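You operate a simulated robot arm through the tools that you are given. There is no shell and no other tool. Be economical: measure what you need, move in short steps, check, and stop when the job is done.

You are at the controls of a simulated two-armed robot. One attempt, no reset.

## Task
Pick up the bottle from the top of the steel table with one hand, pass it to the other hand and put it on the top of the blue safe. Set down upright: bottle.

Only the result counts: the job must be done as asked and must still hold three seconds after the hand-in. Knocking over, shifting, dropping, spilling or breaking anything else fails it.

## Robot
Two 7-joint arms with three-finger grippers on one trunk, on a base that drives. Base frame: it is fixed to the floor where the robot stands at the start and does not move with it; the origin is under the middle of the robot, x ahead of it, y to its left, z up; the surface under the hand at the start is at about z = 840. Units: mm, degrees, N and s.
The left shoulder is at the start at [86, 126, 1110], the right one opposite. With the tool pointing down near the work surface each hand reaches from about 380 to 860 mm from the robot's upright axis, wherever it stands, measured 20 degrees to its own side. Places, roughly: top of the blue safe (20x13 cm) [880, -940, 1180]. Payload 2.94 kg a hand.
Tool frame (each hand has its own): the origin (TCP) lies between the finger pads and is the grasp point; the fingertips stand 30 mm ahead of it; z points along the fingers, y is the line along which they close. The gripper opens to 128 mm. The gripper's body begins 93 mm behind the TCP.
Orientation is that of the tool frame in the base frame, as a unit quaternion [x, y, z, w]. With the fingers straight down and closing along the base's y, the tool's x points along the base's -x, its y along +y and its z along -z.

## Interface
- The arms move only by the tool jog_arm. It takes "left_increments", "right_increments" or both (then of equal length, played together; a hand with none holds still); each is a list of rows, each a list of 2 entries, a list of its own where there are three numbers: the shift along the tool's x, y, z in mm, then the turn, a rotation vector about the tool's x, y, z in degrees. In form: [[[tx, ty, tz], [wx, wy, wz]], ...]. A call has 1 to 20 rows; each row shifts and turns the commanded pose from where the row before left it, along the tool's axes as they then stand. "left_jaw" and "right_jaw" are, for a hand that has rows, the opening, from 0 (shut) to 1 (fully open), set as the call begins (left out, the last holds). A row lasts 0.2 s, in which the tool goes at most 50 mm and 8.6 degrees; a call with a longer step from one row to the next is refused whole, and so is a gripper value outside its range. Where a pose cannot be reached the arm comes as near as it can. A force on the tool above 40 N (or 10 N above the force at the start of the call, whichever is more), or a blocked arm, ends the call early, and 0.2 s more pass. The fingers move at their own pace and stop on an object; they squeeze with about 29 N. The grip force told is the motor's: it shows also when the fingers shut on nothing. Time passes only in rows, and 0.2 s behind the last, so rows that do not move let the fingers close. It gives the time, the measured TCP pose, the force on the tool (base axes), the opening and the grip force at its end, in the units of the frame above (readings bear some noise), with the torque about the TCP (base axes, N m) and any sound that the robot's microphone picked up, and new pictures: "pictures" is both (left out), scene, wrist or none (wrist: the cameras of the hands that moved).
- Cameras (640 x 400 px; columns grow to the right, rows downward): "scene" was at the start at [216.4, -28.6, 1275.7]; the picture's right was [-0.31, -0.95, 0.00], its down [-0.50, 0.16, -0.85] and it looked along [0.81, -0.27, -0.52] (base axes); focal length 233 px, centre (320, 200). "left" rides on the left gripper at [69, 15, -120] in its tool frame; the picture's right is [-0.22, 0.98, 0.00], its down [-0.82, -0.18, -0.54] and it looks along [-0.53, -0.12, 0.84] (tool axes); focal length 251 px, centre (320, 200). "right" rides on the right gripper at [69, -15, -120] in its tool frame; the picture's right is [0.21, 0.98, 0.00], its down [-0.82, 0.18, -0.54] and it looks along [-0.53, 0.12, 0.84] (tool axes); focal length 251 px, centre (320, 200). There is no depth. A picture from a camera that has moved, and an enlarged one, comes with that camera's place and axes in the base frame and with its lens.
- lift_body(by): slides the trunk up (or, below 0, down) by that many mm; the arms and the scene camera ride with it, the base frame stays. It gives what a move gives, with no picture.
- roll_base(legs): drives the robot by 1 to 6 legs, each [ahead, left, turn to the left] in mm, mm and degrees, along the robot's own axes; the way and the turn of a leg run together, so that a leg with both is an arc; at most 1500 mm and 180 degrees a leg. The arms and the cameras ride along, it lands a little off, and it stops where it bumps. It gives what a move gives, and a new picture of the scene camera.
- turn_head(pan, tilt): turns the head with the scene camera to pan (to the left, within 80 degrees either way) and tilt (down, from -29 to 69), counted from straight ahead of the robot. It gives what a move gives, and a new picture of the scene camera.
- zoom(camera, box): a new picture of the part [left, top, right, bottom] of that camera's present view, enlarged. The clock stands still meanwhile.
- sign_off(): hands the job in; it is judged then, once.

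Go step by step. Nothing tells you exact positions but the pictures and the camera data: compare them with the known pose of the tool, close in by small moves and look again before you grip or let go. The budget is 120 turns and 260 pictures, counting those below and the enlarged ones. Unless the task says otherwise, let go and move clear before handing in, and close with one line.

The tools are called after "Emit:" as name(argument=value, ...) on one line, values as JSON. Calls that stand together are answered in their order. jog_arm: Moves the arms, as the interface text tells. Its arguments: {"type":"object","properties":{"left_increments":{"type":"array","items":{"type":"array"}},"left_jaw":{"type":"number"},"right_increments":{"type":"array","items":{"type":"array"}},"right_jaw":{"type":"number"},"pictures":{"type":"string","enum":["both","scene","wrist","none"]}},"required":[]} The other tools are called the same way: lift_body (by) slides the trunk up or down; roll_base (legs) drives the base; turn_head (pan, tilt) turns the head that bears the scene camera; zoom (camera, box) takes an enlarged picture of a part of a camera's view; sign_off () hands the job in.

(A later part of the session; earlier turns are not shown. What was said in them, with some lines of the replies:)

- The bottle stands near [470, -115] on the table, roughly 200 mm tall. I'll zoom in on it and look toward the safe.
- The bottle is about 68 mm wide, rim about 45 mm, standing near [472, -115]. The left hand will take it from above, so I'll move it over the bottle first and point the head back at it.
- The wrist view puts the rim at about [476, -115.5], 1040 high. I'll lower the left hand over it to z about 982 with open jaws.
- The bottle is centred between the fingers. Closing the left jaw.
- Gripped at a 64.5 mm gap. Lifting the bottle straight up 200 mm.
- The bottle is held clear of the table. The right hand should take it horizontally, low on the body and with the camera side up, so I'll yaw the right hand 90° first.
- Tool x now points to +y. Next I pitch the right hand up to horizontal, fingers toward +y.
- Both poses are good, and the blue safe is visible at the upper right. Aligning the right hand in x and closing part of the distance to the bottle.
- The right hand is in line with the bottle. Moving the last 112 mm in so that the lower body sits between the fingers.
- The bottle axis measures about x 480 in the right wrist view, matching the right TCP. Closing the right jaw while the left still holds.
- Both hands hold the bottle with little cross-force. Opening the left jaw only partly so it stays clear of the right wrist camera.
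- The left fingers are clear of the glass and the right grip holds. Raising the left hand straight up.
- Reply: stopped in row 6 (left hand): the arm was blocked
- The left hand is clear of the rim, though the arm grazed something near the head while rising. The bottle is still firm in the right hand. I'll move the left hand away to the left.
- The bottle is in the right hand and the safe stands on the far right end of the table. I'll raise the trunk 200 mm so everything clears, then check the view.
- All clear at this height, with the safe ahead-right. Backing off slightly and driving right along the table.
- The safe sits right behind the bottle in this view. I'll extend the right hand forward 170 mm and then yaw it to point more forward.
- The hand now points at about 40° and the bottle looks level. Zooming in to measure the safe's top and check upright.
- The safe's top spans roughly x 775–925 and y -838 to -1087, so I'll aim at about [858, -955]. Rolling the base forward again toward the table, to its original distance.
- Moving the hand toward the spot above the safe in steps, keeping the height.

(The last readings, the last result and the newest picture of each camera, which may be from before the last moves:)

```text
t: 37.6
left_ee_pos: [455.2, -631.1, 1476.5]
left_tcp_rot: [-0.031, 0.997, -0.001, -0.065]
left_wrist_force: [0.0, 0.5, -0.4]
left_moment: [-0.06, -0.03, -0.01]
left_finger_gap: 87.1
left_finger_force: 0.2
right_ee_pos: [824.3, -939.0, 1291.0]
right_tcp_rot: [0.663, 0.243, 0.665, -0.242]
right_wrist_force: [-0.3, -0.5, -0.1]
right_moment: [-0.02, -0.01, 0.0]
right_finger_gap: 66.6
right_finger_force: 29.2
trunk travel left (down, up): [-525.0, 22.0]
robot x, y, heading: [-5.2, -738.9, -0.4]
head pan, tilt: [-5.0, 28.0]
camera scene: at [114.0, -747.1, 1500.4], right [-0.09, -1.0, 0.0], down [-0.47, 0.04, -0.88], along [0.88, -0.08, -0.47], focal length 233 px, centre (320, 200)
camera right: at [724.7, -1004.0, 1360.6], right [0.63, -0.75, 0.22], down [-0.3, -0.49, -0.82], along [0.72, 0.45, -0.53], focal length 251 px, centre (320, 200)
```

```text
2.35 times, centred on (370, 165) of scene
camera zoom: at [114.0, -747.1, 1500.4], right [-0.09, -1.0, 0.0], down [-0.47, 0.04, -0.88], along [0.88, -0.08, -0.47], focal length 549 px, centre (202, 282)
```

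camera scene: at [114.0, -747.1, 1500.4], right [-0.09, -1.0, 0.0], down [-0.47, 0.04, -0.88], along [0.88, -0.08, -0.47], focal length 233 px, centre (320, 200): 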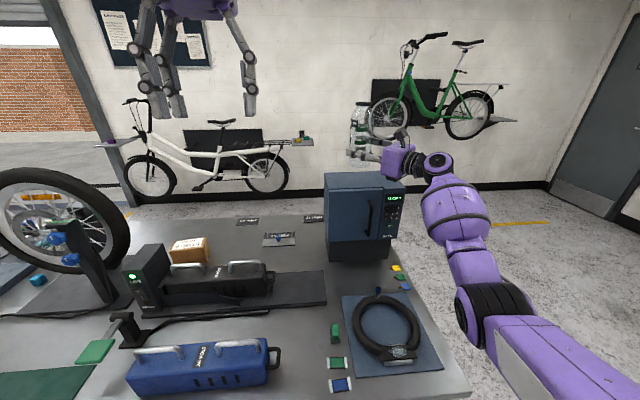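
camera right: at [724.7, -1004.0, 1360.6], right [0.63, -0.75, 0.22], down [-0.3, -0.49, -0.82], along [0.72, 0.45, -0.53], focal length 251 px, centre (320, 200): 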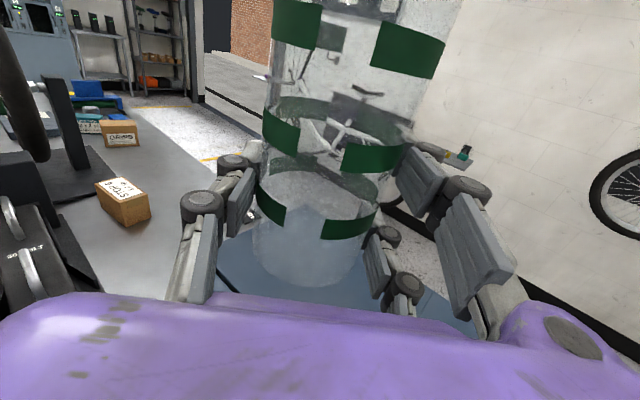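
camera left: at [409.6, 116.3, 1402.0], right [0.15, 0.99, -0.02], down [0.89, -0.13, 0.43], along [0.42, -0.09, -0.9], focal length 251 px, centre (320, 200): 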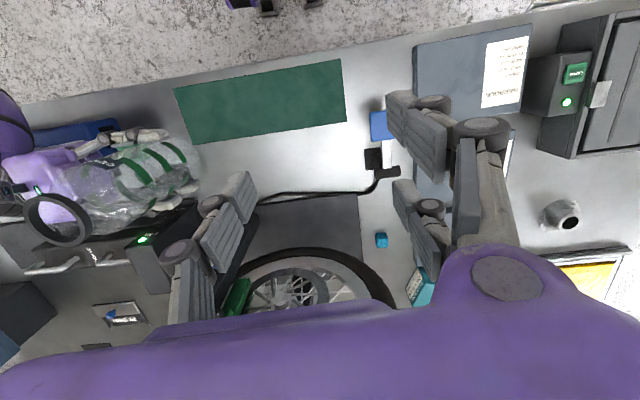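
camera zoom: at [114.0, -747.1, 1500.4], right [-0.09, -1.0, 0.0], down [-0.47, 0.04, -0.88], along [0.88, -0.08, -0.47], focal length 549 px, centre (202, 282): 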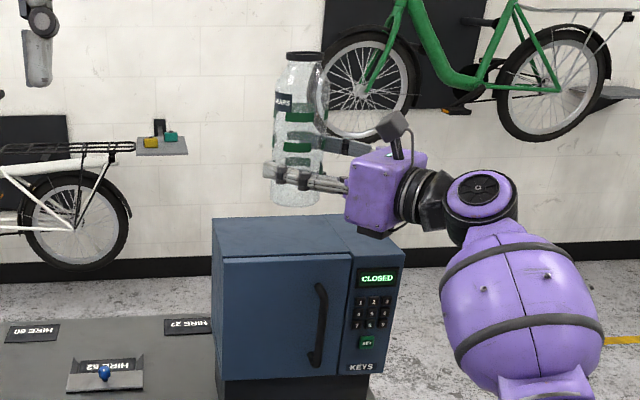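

The safe's top is now clearly visible: x 768–928, y -835 to -1088. Moving to [853, -955], yawing 20° more forward so the wrist stays off the safe, and lowering 40 mm.

Emit:
jog_arm(right_increments=[[[0, 31, 12], [0, 0, 0]], [[0, 0, 0], [-6.7, 0, 0]], [[0, 0, 0], [-6.7, 0, 0]], [[0, 0, 0], [-6.6, 0, 0]], [[-20, 0, 0], [0, 0, 0]], [[-20, 0, 0], [0, 0, 0]], [[0, 0, 0], [0, 0, 0]]])

Emit:
zoom(camera="scene", box=[290, 80, 450, 250])

```text
t: 39.2
left_ee_pos: [456.1, -630.2, 1476.5]
left_tcp_rot: [-0.031, 0.997, 0.0, -0.064]
left_wrist_force: [-0.7, 0.2, -0.9]
left_moment: [0.0, -0.01, -0.02]
left_finger_gap: 86.7
left_finger_force: 0.0
right_ee_pos: [856.7, -953.6, 1250.3]
right_tcp_rot: [0.695, 0.123, 0.697, -0.123]
right_wrist_force: [-0.1, 1.1, -1.0]
right_moment: [0.0, 0.0, -0.01]
right_finger_gap: 66.2
right_finger_force: 29.1
trunk travel left (down, up): [-525.0, 22.0]
robot x, y, heading: [-3.9, -738.9, 0.2]
head pan, tilt: [-5.0, 28.0]
camera scene: at [114.4, -746.9, 1500.4], right [-0.09, -1.0, 0.0], down [-0.47, 0.04, -0.88], along [0.88, -0.08, -0.47], focal length 233 px, centre (320, 200)
camera right: at [739.1, -980.7, 1319.9], right [0.33, -0.92, 0.21], down [-0.45, -0.35, -0.82], along [0.83, 0.18, -0.53], focal length 251 px, centre (320, 200)
```

scene: 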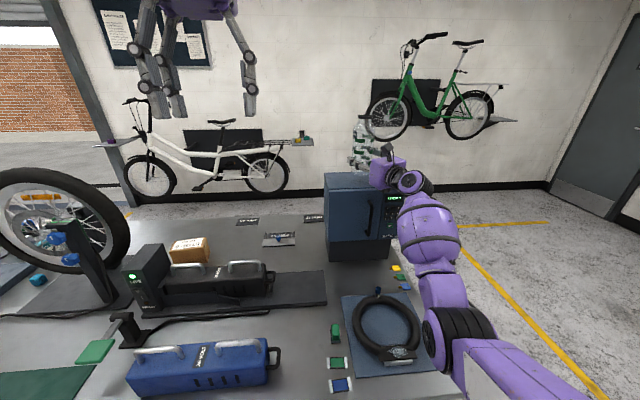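
right: 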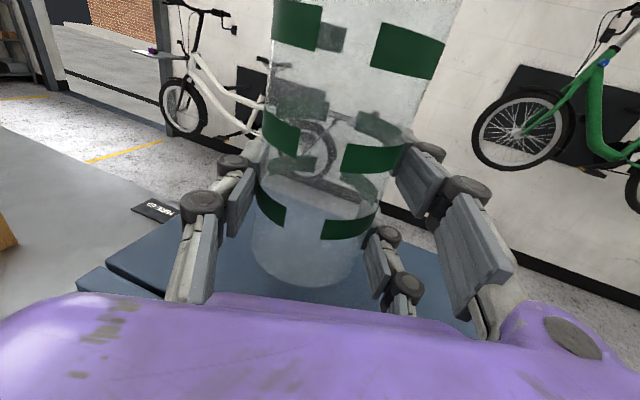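

```text
2.35 times, centred on (370, 165) of scene
camera zoom: at [114.4, -746.9, 1500.4], right [-0.09, -1.0, 0.0], down [-0.47, 0.04, -0.88], along [0.88, -0.08, -0.47], focal length 549 px, centre (202, 282)
```

zoom: 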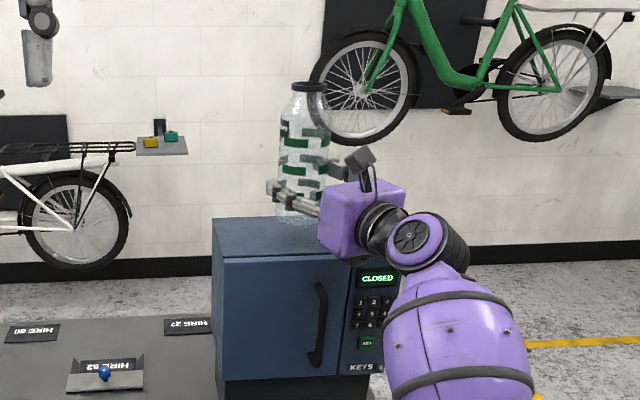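

The bottle stands upright over the safe, its bottom about 20 mm above. Lowering slowly to contact.

Emit:
jog_arm(right_increments=[[[-4, 0, 0], [0, 0, 0]], [[-4, 0, 0], [0, 0, 0]], [[-3, 0, 0], [0, 0, 0]], [[-2, 0, 0], [0, 0, 0]], [[-1, 0, 0], [0, 0, 0]], [[0, 0, 0], [0, 0, 0]]])

Emit:
zoom(camera="scene", box=[320, 110, 420, 200])

```text
t: 40.6
left_ee_pos: [456.2, -630.9, 1475.4]
left_tcp_rot: [-0.032, 0.997, 0.0, -0.064]
left_wrist_force: [-0.9, 0.3, -0.4]
left_moment: [-0.03, 0.0, -0.02]
left_finger_gap: 86.9
left_finger_force: 0.1
right_ee_pos: [856.6, -954.9, 1236.3]
right_tcp_rot: [0.696, 0.123, 0.696, -0.124]
right_wrist_force: [0.6, 0.2, -0.7]
right_moment: [0.01, 0.01, 0.03]
right_finger_gap: 66.4
right_finger_force: 28.9
trunk travel left (down, up): [-525.0, 22.0]
robot x, y, heading: [-7.6, -738.2, 0.2]
head pan, tilt: [-5.0, 28.0]
camera scene: at [114.6, -747.2, 1500.3], right [-0.09, -1.0, 0.0], down [-0.47, 0.04, -0.88], along [0.88, -0.08, -0.47], focal length 233 px, centre (320, 200)
camera right: at [739.0, -980.6, 1305.5], right [0.34, -0.92, 0.21], down [-0.45, -0.36, -0.82], along [0.83, 0.18, -0.53], focal length 251 px, centre (320, 200)
```

scene: 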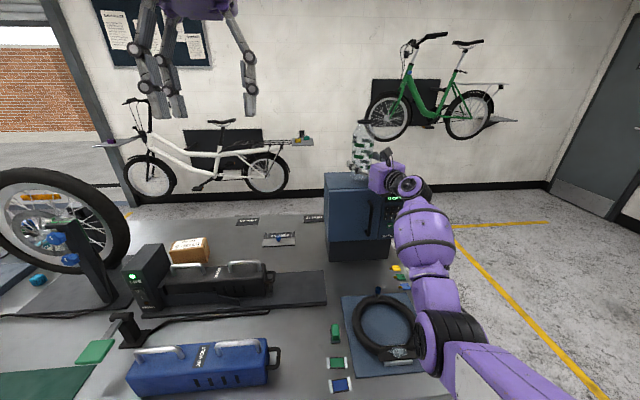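
right: 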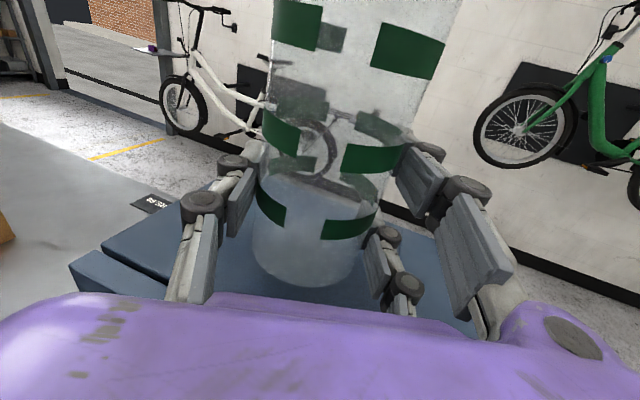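

```text
4.44 times, centred on (370, 155) of scene
camera zoom: at [114.6, -747.2, 1500.3], right [-0.09, -1.0, 0.0], down [-0.47, 0.04, -0.88], along [0.88, -0.08, -0.47], focal length 1038 px, centre (98, 400)
```

zoom: 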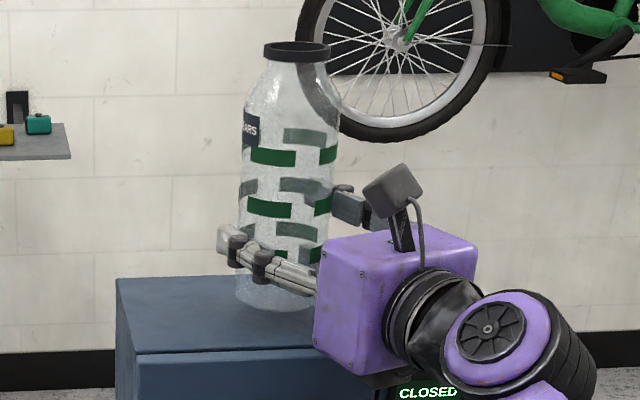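

No contact yet. Continuing down in 1–2 mm steps.

Emit:
jog_arm(right_increments=[[[-2, 0, 0], [0, 0, 0]], [[-1, 0, 0], [0, 0, 0]], [[-1, 0, 0], [0, 0, 0]], [[0, 0, 0], [0, 0, 0]]], pictures="none")

```text
t: 41.6
left_ee_pos: [456.3, -631.3, 1477.4]
left_tcp_rot: [-0.031, 0.997, -0.001, -0.064]
left_wrist_force: [0.1, 0.7, -0.1]
left_moment: [-0.01, 0.0, -0.02]
left_finger_gap: 87.0
left_finger_force: 0.1
right_ee_pos: [856.5, -954.0, 1232.4]
right_tcp_rot: [0.696, 0.124, 0.696, -0.124]
right_wrist_force: [0.1, -0.3, -0.7]
right_moment: [-0.01, 0.02, 0.0]
right_finger_gap: 66.3
right_finger_force: 28.8
trunk travel left (down, up): [-525.0, 22.0]
robot x, y, heading: [-5.8, -738.8, -0.1]
head pan, tilt: [-5.0, 28.0]
```

Emit:
jog_arm(right_increments=[[[-1, 0, 0], [0, 0, 0]], [[-1, 0, 0], [0, 0, 0]], [[0, 0, 0], [0, 0, 0]]], pictures="none")

Emit:
jog_arm(right_increments=[[[-1, 0, 0], [0, 0, 0]], [[0, 0, 0], [0, 0, 0]]], pictures="wrist")

Emit:
zoom(camera="scene", box=[320, 110, 420, 200])

```text
t: 42.4
left_ee_pos: [456.3, -632.2, 1476.0]
left_tcp_rot: [-0.031, 0.997, 0.0, -0.064]
left_wrist_force: [0.3, 0.4, 0.2]
left_moment: [-0.01, -0.01, 0.0]
left_finger_gap: 87.0
left_finger_force: 0.1
right_ee_pos: [855.3, -955.8, 1230.8]
right_tcp_rot: [0.696, 0.123, 0.696, -0.123]
right_wrist_force: [-0.8, -0.9, 0.6]
right_moment: [0.0, -0.03, -0.01]
right_finger_gap: 66.2
right_finger_force: 28.8
trunk travel left (down, up): [-525.0, 22.0]
robot x, y, heading: [-8.7, -737.4, 0.2]
head pan, tilt: [-5.0, 28.0]
```

```text
t: 43.0
left_ee_pos: [455.7, -630.8, 1477.2]
left_tcp_rot: [-0.031, 0.997, 0.0, -0.065]
left_wrist_force: [-0.2, 0.6, -0.1]
left_moment: [-0.02, 0.02, 0.01]
left_finger_gap: 86.9
left_finger_force: 0.1
right_ee_pos: [857.1, -955.6, 1229.4]
right_tcp_rot: [0.697, 0.123, 0.696, -0.123]
right_wrist_force: [-0.1, -0.8, -0.3]
right_moment: [0.0, 0.02, -0.01]
right_finger_gap: 66.6
right_finger_force: 29.9
trunk travel left (down, up): [-525.0, 22.0]
robot x, y, heading: [-6.7, -736.8, 0.3]
head pan, tilt: [-5.0, 28.0]
camera right: at [739.1, -980.8, 1298.9], right [0.33, -0.92, 0.21], down [-0.45, -0.35, -0.82], along [0.83, 0.18, -0.53], focal length 251 px, centre (320, 200)
```

right: 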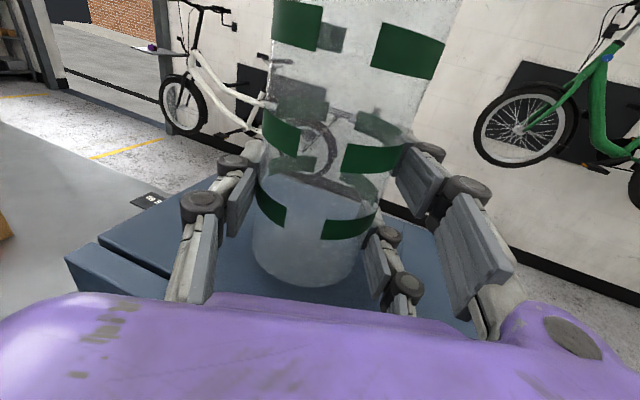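

```text
4.44 times, centred on (370, 155) of scene
camera zoom: at [114.6, -747.1, 1500.3], right [-0.09, -1.0, 0.0], down [-0.47, 0.04, -0.88], along [0.88, -0.08, -0.47], focal length 1038 px, centre (98, 400)
```

zoom: 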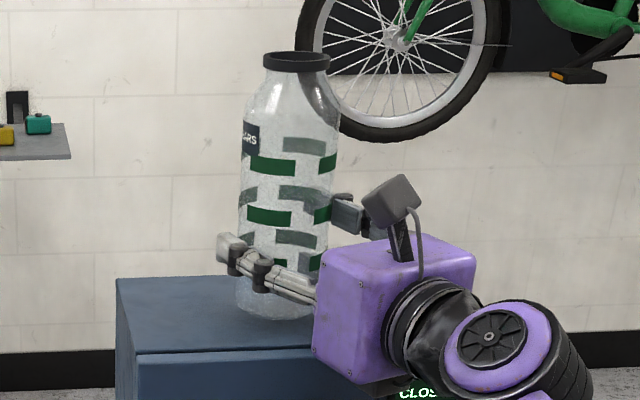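

Still no contact force. Continuing 1 mm at a time.

Emit:
jog_arm(right_increments=[[[-1, 0, 0], [0, 0, 0]], [[-1, 0, 0], [0, 0, 0]], [[0, 0, 0], [0, 0, 0]]], pictures="none")

Emit:
jog_arm(right_increments=[[[-1, 0, 0], [0, 0, 0]], [[0, 0, 0], [0, 0, 0]]], pictures="none")

```text
t: 43.8
left_ee_pos: [456.0, -632.0, 1476.0]
left_tcp_rot: [-0.031, 0.997, 0.0, -0.064]
left_wrist_force: [-0.7, 0.2, 0.4]
left_moment: [0.03, -0.02, -0.03]
left_finger_gap: 87.1
left_finger_force: 0.1
right_ee_pos: [855.6, -954.6, 1228.6]
right_tcp_rot: [0.696, 0.123, 0.697, -0.123]
right_wrist_force: [-0.4, -0.6, 0.3]
right_moment: [0.0, -0.02, 0.02]
right_finger_gap: 66.1
right_finger_force: 29.0
trunk travel left (down, up): [-525.0, 22.0]
robot x, y, heading: [-9.0, -736.1, 0.1]
head pan, tilt: [-5.0, 28.0]
```

```text
t: 44.4
left_ee_pos: [456.4, -631.4, 1475.0]
left_tcp_rot: [-0.03, 0.997, 0.0, -0.065]
left_wrist_force: [0.7, 0.3, 0.1]
left_moment: [0.03, 0.02, -0.01]
left_finger_gap: 86.6
left_finger_force: 0.0
right_ee_pos: [856.3, -954.4, 1225.2]
right_tcp_rot: [0.696, 0.123, 0.696, -0.123]
right_wrist_force: [0.2, -0.4, -0.4]
right_moment: [0.01, 0.0, 0.0]
right_finger_gap: 66.5
right_finger_force: 29.0
trunk travel left (down, up): [-525.0, 22.0]
robot x, y, heading: [-7.1, -734.6, 0.2]
head pan, tilt: [-5.0, 28.0]
```

Emit:
jog_arm(right_increments=[[[-1, 0, 0], [0, 0, 0]], [[-1, 0, 0], [0, 0, 0]], [[0, 0, 0], [0, 0, 0]]], pictures="none")

Emit:
jog_arm(right_increments=[[[-1, 0, 0], [0, 0, 0]], [[0, 0, 0], [0, 0, 0]]], pictures="wrist")

Emit:
zoom(camera="scene", box=[340, 150, 400, 200])

```text
t: 45.2
left_ee_pos: [455.3, -630.9, 1476.0]
left_tcp_rot: [-0.032, 0.997, -0.001, -0.065]
left_wrist_force: [1.1, 1.0, 0.3]
left_moment: [0.03, 0.02, -0.01]
left_finger_gap: 87.2
left_finger_force: 0.1
right_ee_pos: [855.8, -954.0, 1225.0]
right_tcp_rot: [0.696, 0.123, 0.696, -0.123]
right_wrist_force: [0.0, 0.5, -0.3]
right_moment: [0.0, 0.02, 0.01]
right_finger_gap: 66.4
right_finger_force: 29.0
trunk travel left (down, up): [-525.0, 22.0]
robot x, y, heading: [-4.5, -738.1, -0.0]
head pan, tilt: [-5.0, 28.0]
```

```text
t: 45.8
left_ee_pos: [456.4, -630.3, 1475.6]
left_tcp_rot: [-0.031, 0.997, 0.0, -0.065]
left_wrist_force: [-0.7, 0.1, 0.0]
left_moment: [0.02, 0.0, 0.0]
left_finger_gap: 87.2
left_finger_force: 0.0
right_ee_pos: [855.7, -954.5, 1222.4]
right_tcp_rot: [0.696, 0.124, 0.696, -0.124]
right_wrist_force: [0.3, -0.2, -0.8]
right_moment: [0.01, -0.02, -0.01]
right_finger_gap: 66.4
right_finger_force: 28.9
trunk travel left (down, up): [-525.0, 22.0]
robot x, y, heading: [-8.6, -737.8, 0.1]
head pan, tilt: [-5.0, 28.0]
camera right: at [738.3, -980.7, 1292.8], right [0.33, -0.92, 0.22], down [-0.45, -0.36, -0.82], along [0.83, 0.18, -0.53], focal length 251 px, centre (320, 200)
```

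right: 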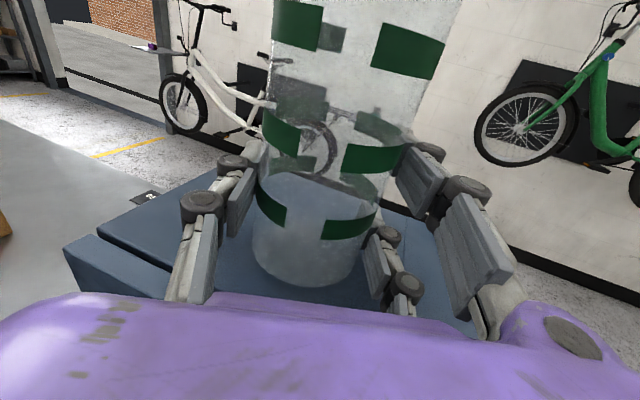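

```text
8.00 times, centred on (370, 175) of scene
camera zoom: at [114.6, -747.1, 1500.3], right [-0.09, -1.0, 0.0], down [-0.47, 0.04, -0.88], along [0.88, -0.08, -0.47], focal length 1867 px, centre (-80, 400)
```

zoom: 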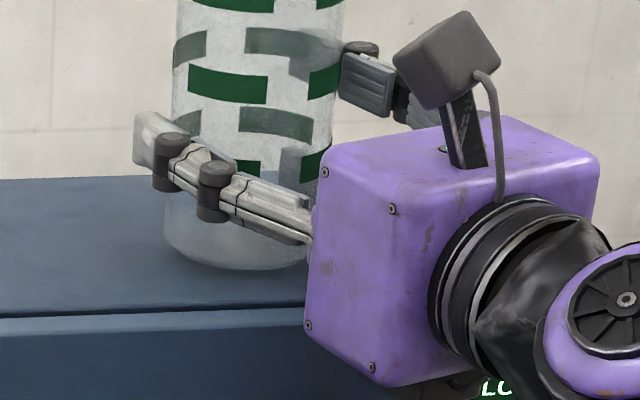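

Almost there; the bottom appears a few mm above the surface at most. Continuing gently.

Emit:
jog_arm(right_increments=[[[-1, 0, 0], [0, 0, 0]], [[-1, 0, 0], [0, 0, 0]], [[0, 0, 0], [0, 0, 0]]], pictures="none")

Emit:
jog_arm(right_increments=[[[-1, 0, 0], [0, 0, 0]], [[-1, 0, 0], [0, 0, 0]], [[0, 0, 0], [0, 0, 0]]], pictures="none")

Emit:
zoom(camera="scene", box=[340, 150, 400, 200])

```text
t: 46.6
left_ee_pos: [455.8, -630.1, 1476.6]
left_tcp_rot: [-0.031, 0.997, 0.0, -0.064]
left_wrist_force: [0.1, -0.8, 0.2]
left_moment: [-0.01, 0.01, -0.03]
left_finger_gap: 87.0
left_finger_force: 0.0
right_ee_pos: [855.1, -954.7, 1221.3]
right_tcp_rot: [0.696, 0.124, 0.696, -0.124]
right_wrist_force: [0.4, 0.3, -0.6]
right_moment: [-0.02, 0.04, 0.0]
right_finger_gap: 66.4
right_finger_force: 29.2
trunk travel left (down, up): [-525.0, 22.0]
robot x, y, heading: [-9.6, -735.5, 0.1]
head pan, tilt: [-5.0, 28.0]
```

```text
t: 47.4
left_ee_pos: [455.8, -632.0, 1475.2]
left_tcp_rot: [-0.032, 0.997, 0.0, -0.065]
left_wrist_force: [-0.5, -0.7, 0.2]
left_moment: [-0.01, 0.01, -0.02]
left_finger_gap: 86.9
left_finger_force: 0.0
right_ee_pos: [857.8, -954.3, 1219.9]
right_tcp_rot: [0.696, 0.123, 0.696, -0.123]
right_wrist_force: [0.3, -0.6, -0.4]
right_moment: [0.02, 0.0, 0.02]
right_finger_gap: 66.5
right_finger_force: 29.1
trunk travel left (down, up): [-525.0, 22.0]
robot x, y, heading: [-6.7, -737.5, -0.1]
head pan, tilt: [-5.0, 28.0]
```

```text
8.00 times, centred on (370, 175) of scene
camera zoom: at [114.6, -747.1, 1500.3], right [-0.09, -1.0, 0.0], down [-0.47, 0.04, -0.88], along [0.88, -0.08, -0.47], focal length 1867 px, centre (-80, 400)
```

zoom: 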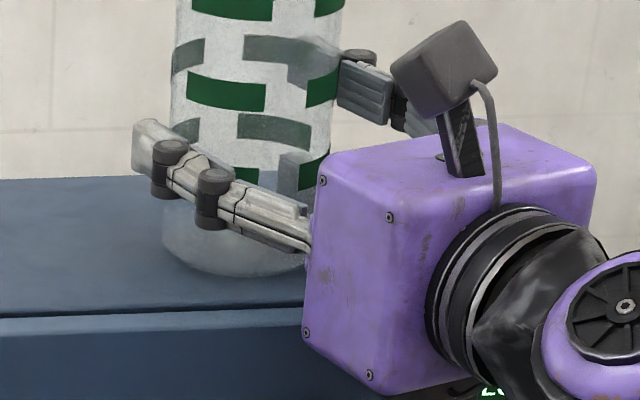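

Depth from the pictures also fits a top near z 1166 with the front edge near x 800, so I'll shift forward 15 mm for margin and continue down.

Emit:
jog_arm(right_increments=[[[2, 2, 6], [0, 0, 0]], [[0, 3, 8], [0, 0, 0]], [[-2, 0, 0], [0, 0, 0]], [[-1, 0, 0], [0, 0, 0]], [[-1, 0, 0], [0, 0, 0]], [[0, 0, 0], [0, 0, 0]]], pictures="none")

Emit:
jog_arm(right_increments=[[[-1, 0, 0], [0, 0, 0]], [[-1, 0, 0], [0, 0, 0]], [[0, 0, 0], [0, 0, 0]]], pictures="wrist")

Emit:
zoom(camera="scene", box=[320, 110, 420, 200])

```text
t: 48.8
left_ee_pos: [455.5, -630.6, 1476.6]
left_tcp_rot: [-0.031, 0.997, 0.0, -0.064]
left_wrist_force: [-0.1, 0.8, 0.5]
left_moment: [0.0, 0.0, 0.0]
left_finger_gap: 86.7
left_finger_force: 0.1
right_ee_pos: [870.8, -954.7, 1218.9]
right_tcp_rot: [0.696, 0.124, 0.696, -0.124]
right_wrist_force: [-0.3, 1.0, 2.9]
right_moment: [0.06, -0.13, 0.01]
right_finger_gap: 66.3
right_finger_force: 29.0
trunk travel left (down, up): [-525.0, 22.0]
robot x, y, heading: [-10.2, -737.1, 0.1]
head pan, tilt: [-5.0, 28.0]
```

```text
t: 49.6
left_ee_pos: [454.9, -630.6, 1476.8]
left_tcp_rot: [-0.032, 0.997, 0.0, -0.064]
left_wrist_force: [-0.3, 0.8, -0.5]
left_moment: [-0.02, -0.02, -0.01]
left_finger_gap: 87.2
left_finger_force: 0.0
right_ee_pos: [870.1, -954.3, 1219.0]
right_tcp_rot: [0.695, 0.123, 0.698, -0.122]
right_wrist_force: [2.2, -0.5, 9.2]
right_moment: [0.14, -0.45, -0.04]
right_finger_gap: 66.3
right_finger_force: 28.9
trunk travel left (down, up): [-525.0, 22.0]
robot x, y, heading: [-4.8, -742.3, 0.1]
head pan, tilt: [-5.0, 28.0]
camera right: at [752.8, -980.6, 1287.0], right [0.33, -0.92, 0.22], down [-0.44, -0.35, -0.82], along [0.83, 0.18, -0.52], focal length 251 px, centre (320, 200)
```

right: 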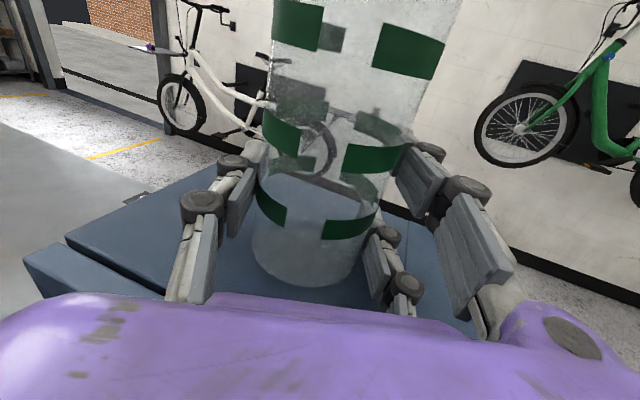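

```text
4.44 times, centred on (370, 155) of scene
camera zoom: at [113.6, -746.9, 1500.5], right [-0.09, -1.0, 0.0], down [-0.47, 0.04, -0.88], along [0.88, -0.08, -0.47], focal length 1038 px, centre (98, 400)
```

zoom: 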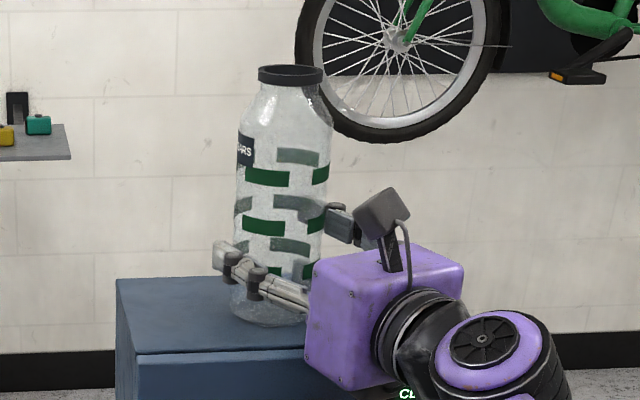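

The bottle's far bottom edge has touched, with 9 N and the height no longer changing. I'll ease off 1.5 mm to reduce the load, then check.

Emit:
jog_arm(right_increments=[[[1, 0, 0], [0, 0, 0]], [[0.5, 0, 0], [0, 0, 0]], [[0, 0, 0], [0, 0, 0]]], pictures="none")

```text
t: 50.4
left_ee_pos: [454.4, -630.4, 1474.9]
left_tcp_rot: [-0.031, 0.997, -0.001, -0.064]
left_wrist_force: [0.0, 0.0, -0.6]
left_moment: [0.0, 0.03, 0.04]
left_finger_gap: 86.8
left_finger_force: 0.0
right_ee_pos: [871.0, -954.0, 1217.9]
right_tcp_rot: [0.695, 0.124, 0.697, -0.123]
right_wrist_force: [2.2, -2.6, 8.6]
right_moment: [0.01, -0.36, -0.07]
right_finger_gap: 66.6
right_finger_force: 28.8
trunk travel left (down, up): [-525.0, 22.0]
robot x, y, heading: [-3.0, -739.2, 0.3]
head pan, tilt: [-5.0, 28.0]
```

Emit:
jog_arm(right_increments=[[[1, 0, 0], [0, 0, 0]], [[0.5, 0, 0], [0, 0, 0]], [[0, 0, 0], [0, 0, 0]]], pictures="none")

```text
t: 51.2
left_ee_pos: [454.9, -632.5, 1476.1]
left_tcp_rot: [-0.031, 0.997, 0.0, -0.064]
left_wrist_force: [0.3, 0.1, -0.3]
left_moment: [-0.02, 0.02, 0.02]
left_finger_gap: 87.2
left_finger_force: 0.0
right_ee_pos: [870.1, -954.6, 1219.1]
right_tcp_rot: [0.696, 0.124, 0.696, -0.124]
right_wrist_force: [-0.6, -1.7, 5.4]
right_moment: [-0.01, -0.18, -0.07]
right_finger_gap: 66.2
right_finger_force: 29.1
trunk travel left (down, up): [-525.0, 22.0]
robot x, y, heading: [-8.8, -739.9, 0.3]
head pan, tilt: [-5.0, 28.0]
```

Emit:
jog_arm(right_increments=[[[1, 0, 0], [0, 0, 0]], [[0, 0, 0], [0, 0, 0]]], pictures="none")

```text
t: 51.8
left_ee_pos: [455.5, -630.8, 1475.9]
left_tcp_rot: [-0.031, 0.997, 0.0, -0.065]
left_wrist_force: [0.2, 0.3, -0.2]
left_moment: [0.05, 0.0, -0.02]
left_finger_gap: 87.1
left_finger_force: 0.0
right_ee_pos: [870.8, -954.9, 1219.0]
right_tcp_rot: [0.697, 0.123, 0.696, -0.123]
right_wrist_force: [-1.1, 0.1, 1.8]
right_moment: [0.02, -0.02, 0.02]
right_finger_gap: 66.3
right_finger_force: 29.5
trunk travel left (down, up): [-525.0, 22.0]
robot x, y, heading: [-7.3, -738.3, 0.1]
head pan, tilt: [-5.0, 28.0]
```

The load is down to about 2 N with almost no torque, so the bottle rests flat. Opening the right jaw slightly.

Emit:
jog_arm(right_increments=[[[0, 0, 0], [0, 0, 0]], [[0, 0, 0], [0, 0, 0]], [[0, 0, 0], [0, 0, 0]]], right_jaw=0.62)

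Emit:
zoom(camera="scene", box=[320, 110, 420, 200])

```text
t: 52.6
left_ee_pos: [454.9, -631.7, 1476.3]
left_tcp_rot: [-0.032, 0.997, 0.0, -0.065]
left_wrist_force: [-1.0, 0.2, -0.7]
left_moment: [-0.01, 0.01, 0.0]
left_finger_gap: 86.8
left_finger_force: 0.0
right_ee_pos: [870.6, -954.2, 1218.5]
right_tcp_rot: [0.696, 0.123, 0.697, -0.122]
right_wrist_force: [0.3, 0.2, 0.0]
right_moment: [0.03, -0.01, 0.02]
right_finger_gap: 79.4
right_finger_force: 0.0
trunk travel left (down, up): [-525.0, 22.0]
robot x, y, heading: [-11.5, -738.1, 0.1]
head pan, tilt: [-5.0, 28.0]
camera scene: at [114.6, -747.1, 1500.3], right [-0.09, -1.0, 0.0], down [-0.47, 0.04, -0.88], along [0.88, -0.08, -0.47], focal length 233 px, centre (320, 200)
camera right: at [753.8, -980.7, 1288.6], right [0.34, -0.92, 0.21], down [-0.45, -0.36, -0.82], along [0.83, 0.18, -0.53], focal length 251 px, centre (320, 200)
```

scene: 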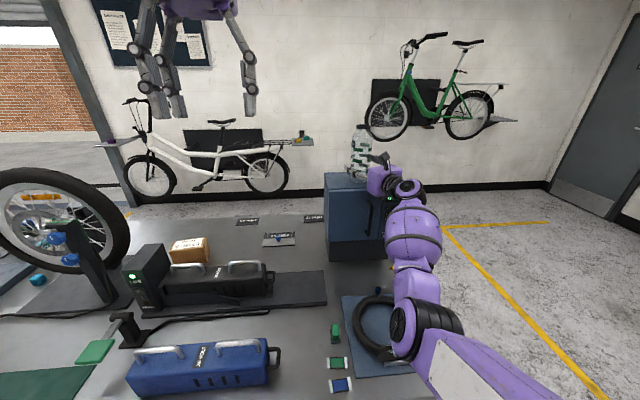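
right: 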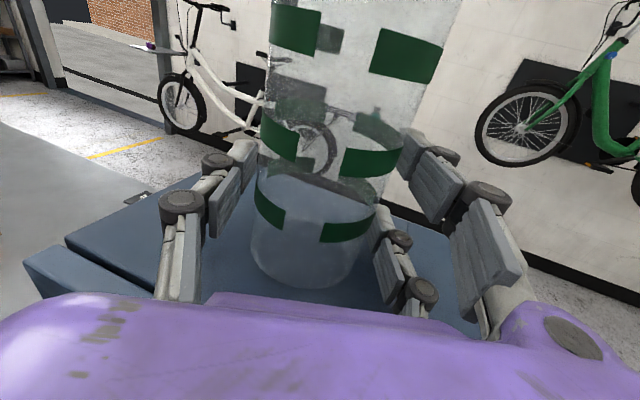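

```text
4.44 times, centred on (370, 155) of scene
camera zoom: at [114.6, -747.1, 1500.3], right [-0.09, -1.0, 0.0], down [-0.47, 0.04, -0.88], along [0.88, -0.08, -0.47], focal length 1038 px, centre (98, 400)
```

zoom: 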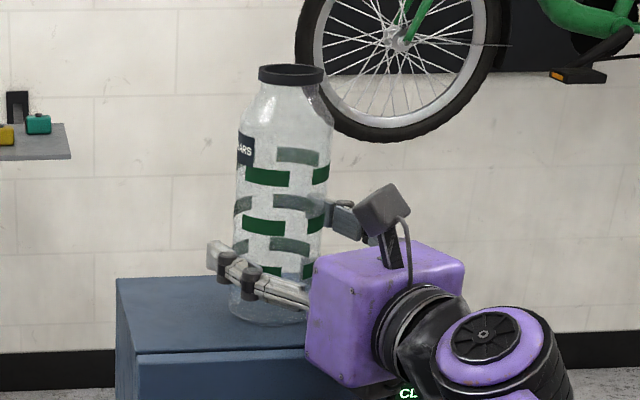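

The bottle stands free. Opening wider, then withdrawing straight back.

Emit:
jog_arm(right_increments=[[[0, 0, 0], [0, 0, 0]], [[0, 0, 0], [0, 0, 0]], [[0, 0, -15], [0, 0, 0]], [[0, 0, -25], [0, 0, 0]], [[0, 0, -35], [0, 0, 0]], [[0, 0, -40], [0, 0, 0]], [[0, 0, -40], [0, 0, 0]], [[0, 0, 0], [0, 0, 0]]], right_jaw=0.9)

Emit:
zoom(camera="scene", box=[300, 100, 430, 210])

```text
t: 54.4
left_ee_pos: [457.6, -631.0, 1476.2]
left_tcp_rot: [-0.03, 0.997, 0.0, -0.065]
left_wrist_force: [0.6, -0.1, -0.1]
left_moment: [0.01, 0.04, 0.0]
left_finger_gap: 87.0
left_finger_force: 0.2
right_ee_pos: [724.8, -1007.0, 1218.6]
right_tcp_rot: [0.696, 0.124, 0.696, -0.124]
right_wrist_force: [0.2, -0.4, -0.1]
right_moment: [-0.01, -0.03, 0.02]
right_finger_gap: 115.1
right_finger_force: 0.0
trunk travel left (down, up): [-525.0, 22.0]
robot x, y, heading: [-9.8, -736.4, -0.0]
head pan, tilt: [-5.0, 28.0]
camera scene: at [115.2, -746.7, 1500.2], right [-0.09, -1.0, 0.0], down [-0.47, 0.04, -0.88], along [0.88, -0.08, -0.47], focal length 233 px, centre (320, 200)
camera right: at [607.6, -1034.2, 1287.1], right [0.34, -0.92, 0.21], down [-0.45, -0.36, -0.82], along [0.83, 0.18, -0.53], focal length 251 px, centre (320, 200)
```

scene: 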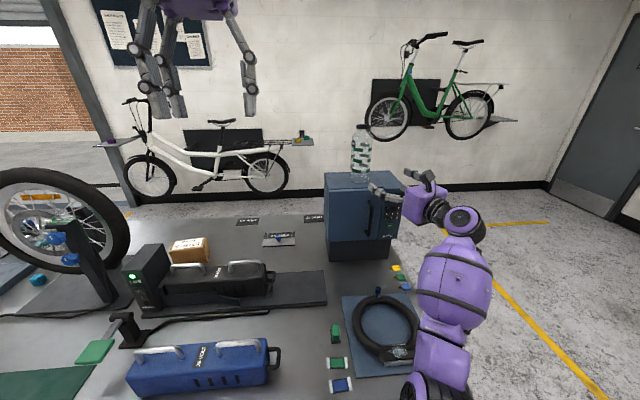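
right: 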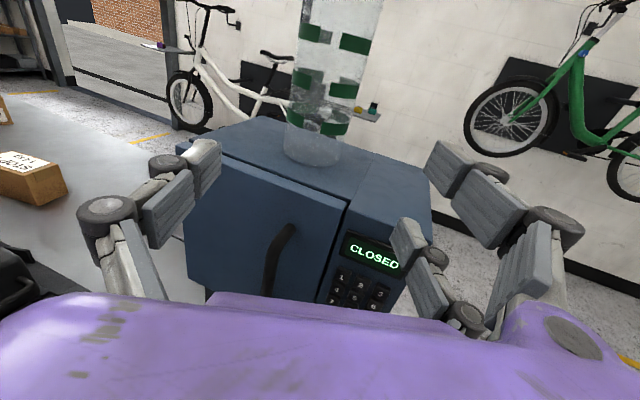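

```text
3.64 times, centred on (365, 155) of scene
camera zoom: at [115.2, -746.7, 1500.2], right [-0.09, -1.0, 0.0], down [-0.47, 0.04, -0.88], along [0.88, -0.08, -0.47], focal length 849 px, centre (156, 364)
```

zoom: 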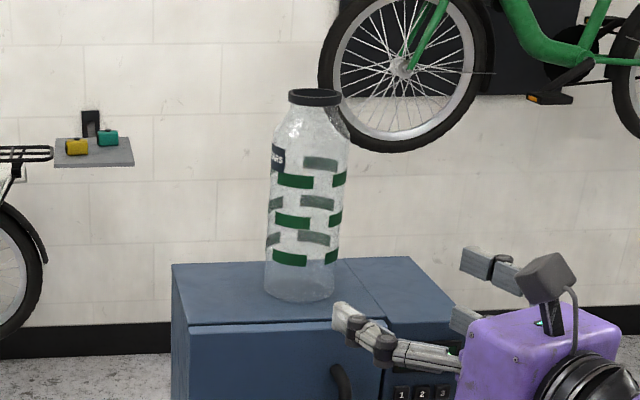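

The bottle stands upright near the middle of the safe's top and the right hand is well clear. Handing in.

Emit:
sign_off()

```text
The job is handed in.
```

The bottle was lifted from the steel table with the left hand, passed to the right hand in mid-air, and set upright on top of the blue safe. Both hands were clear at hand-in.
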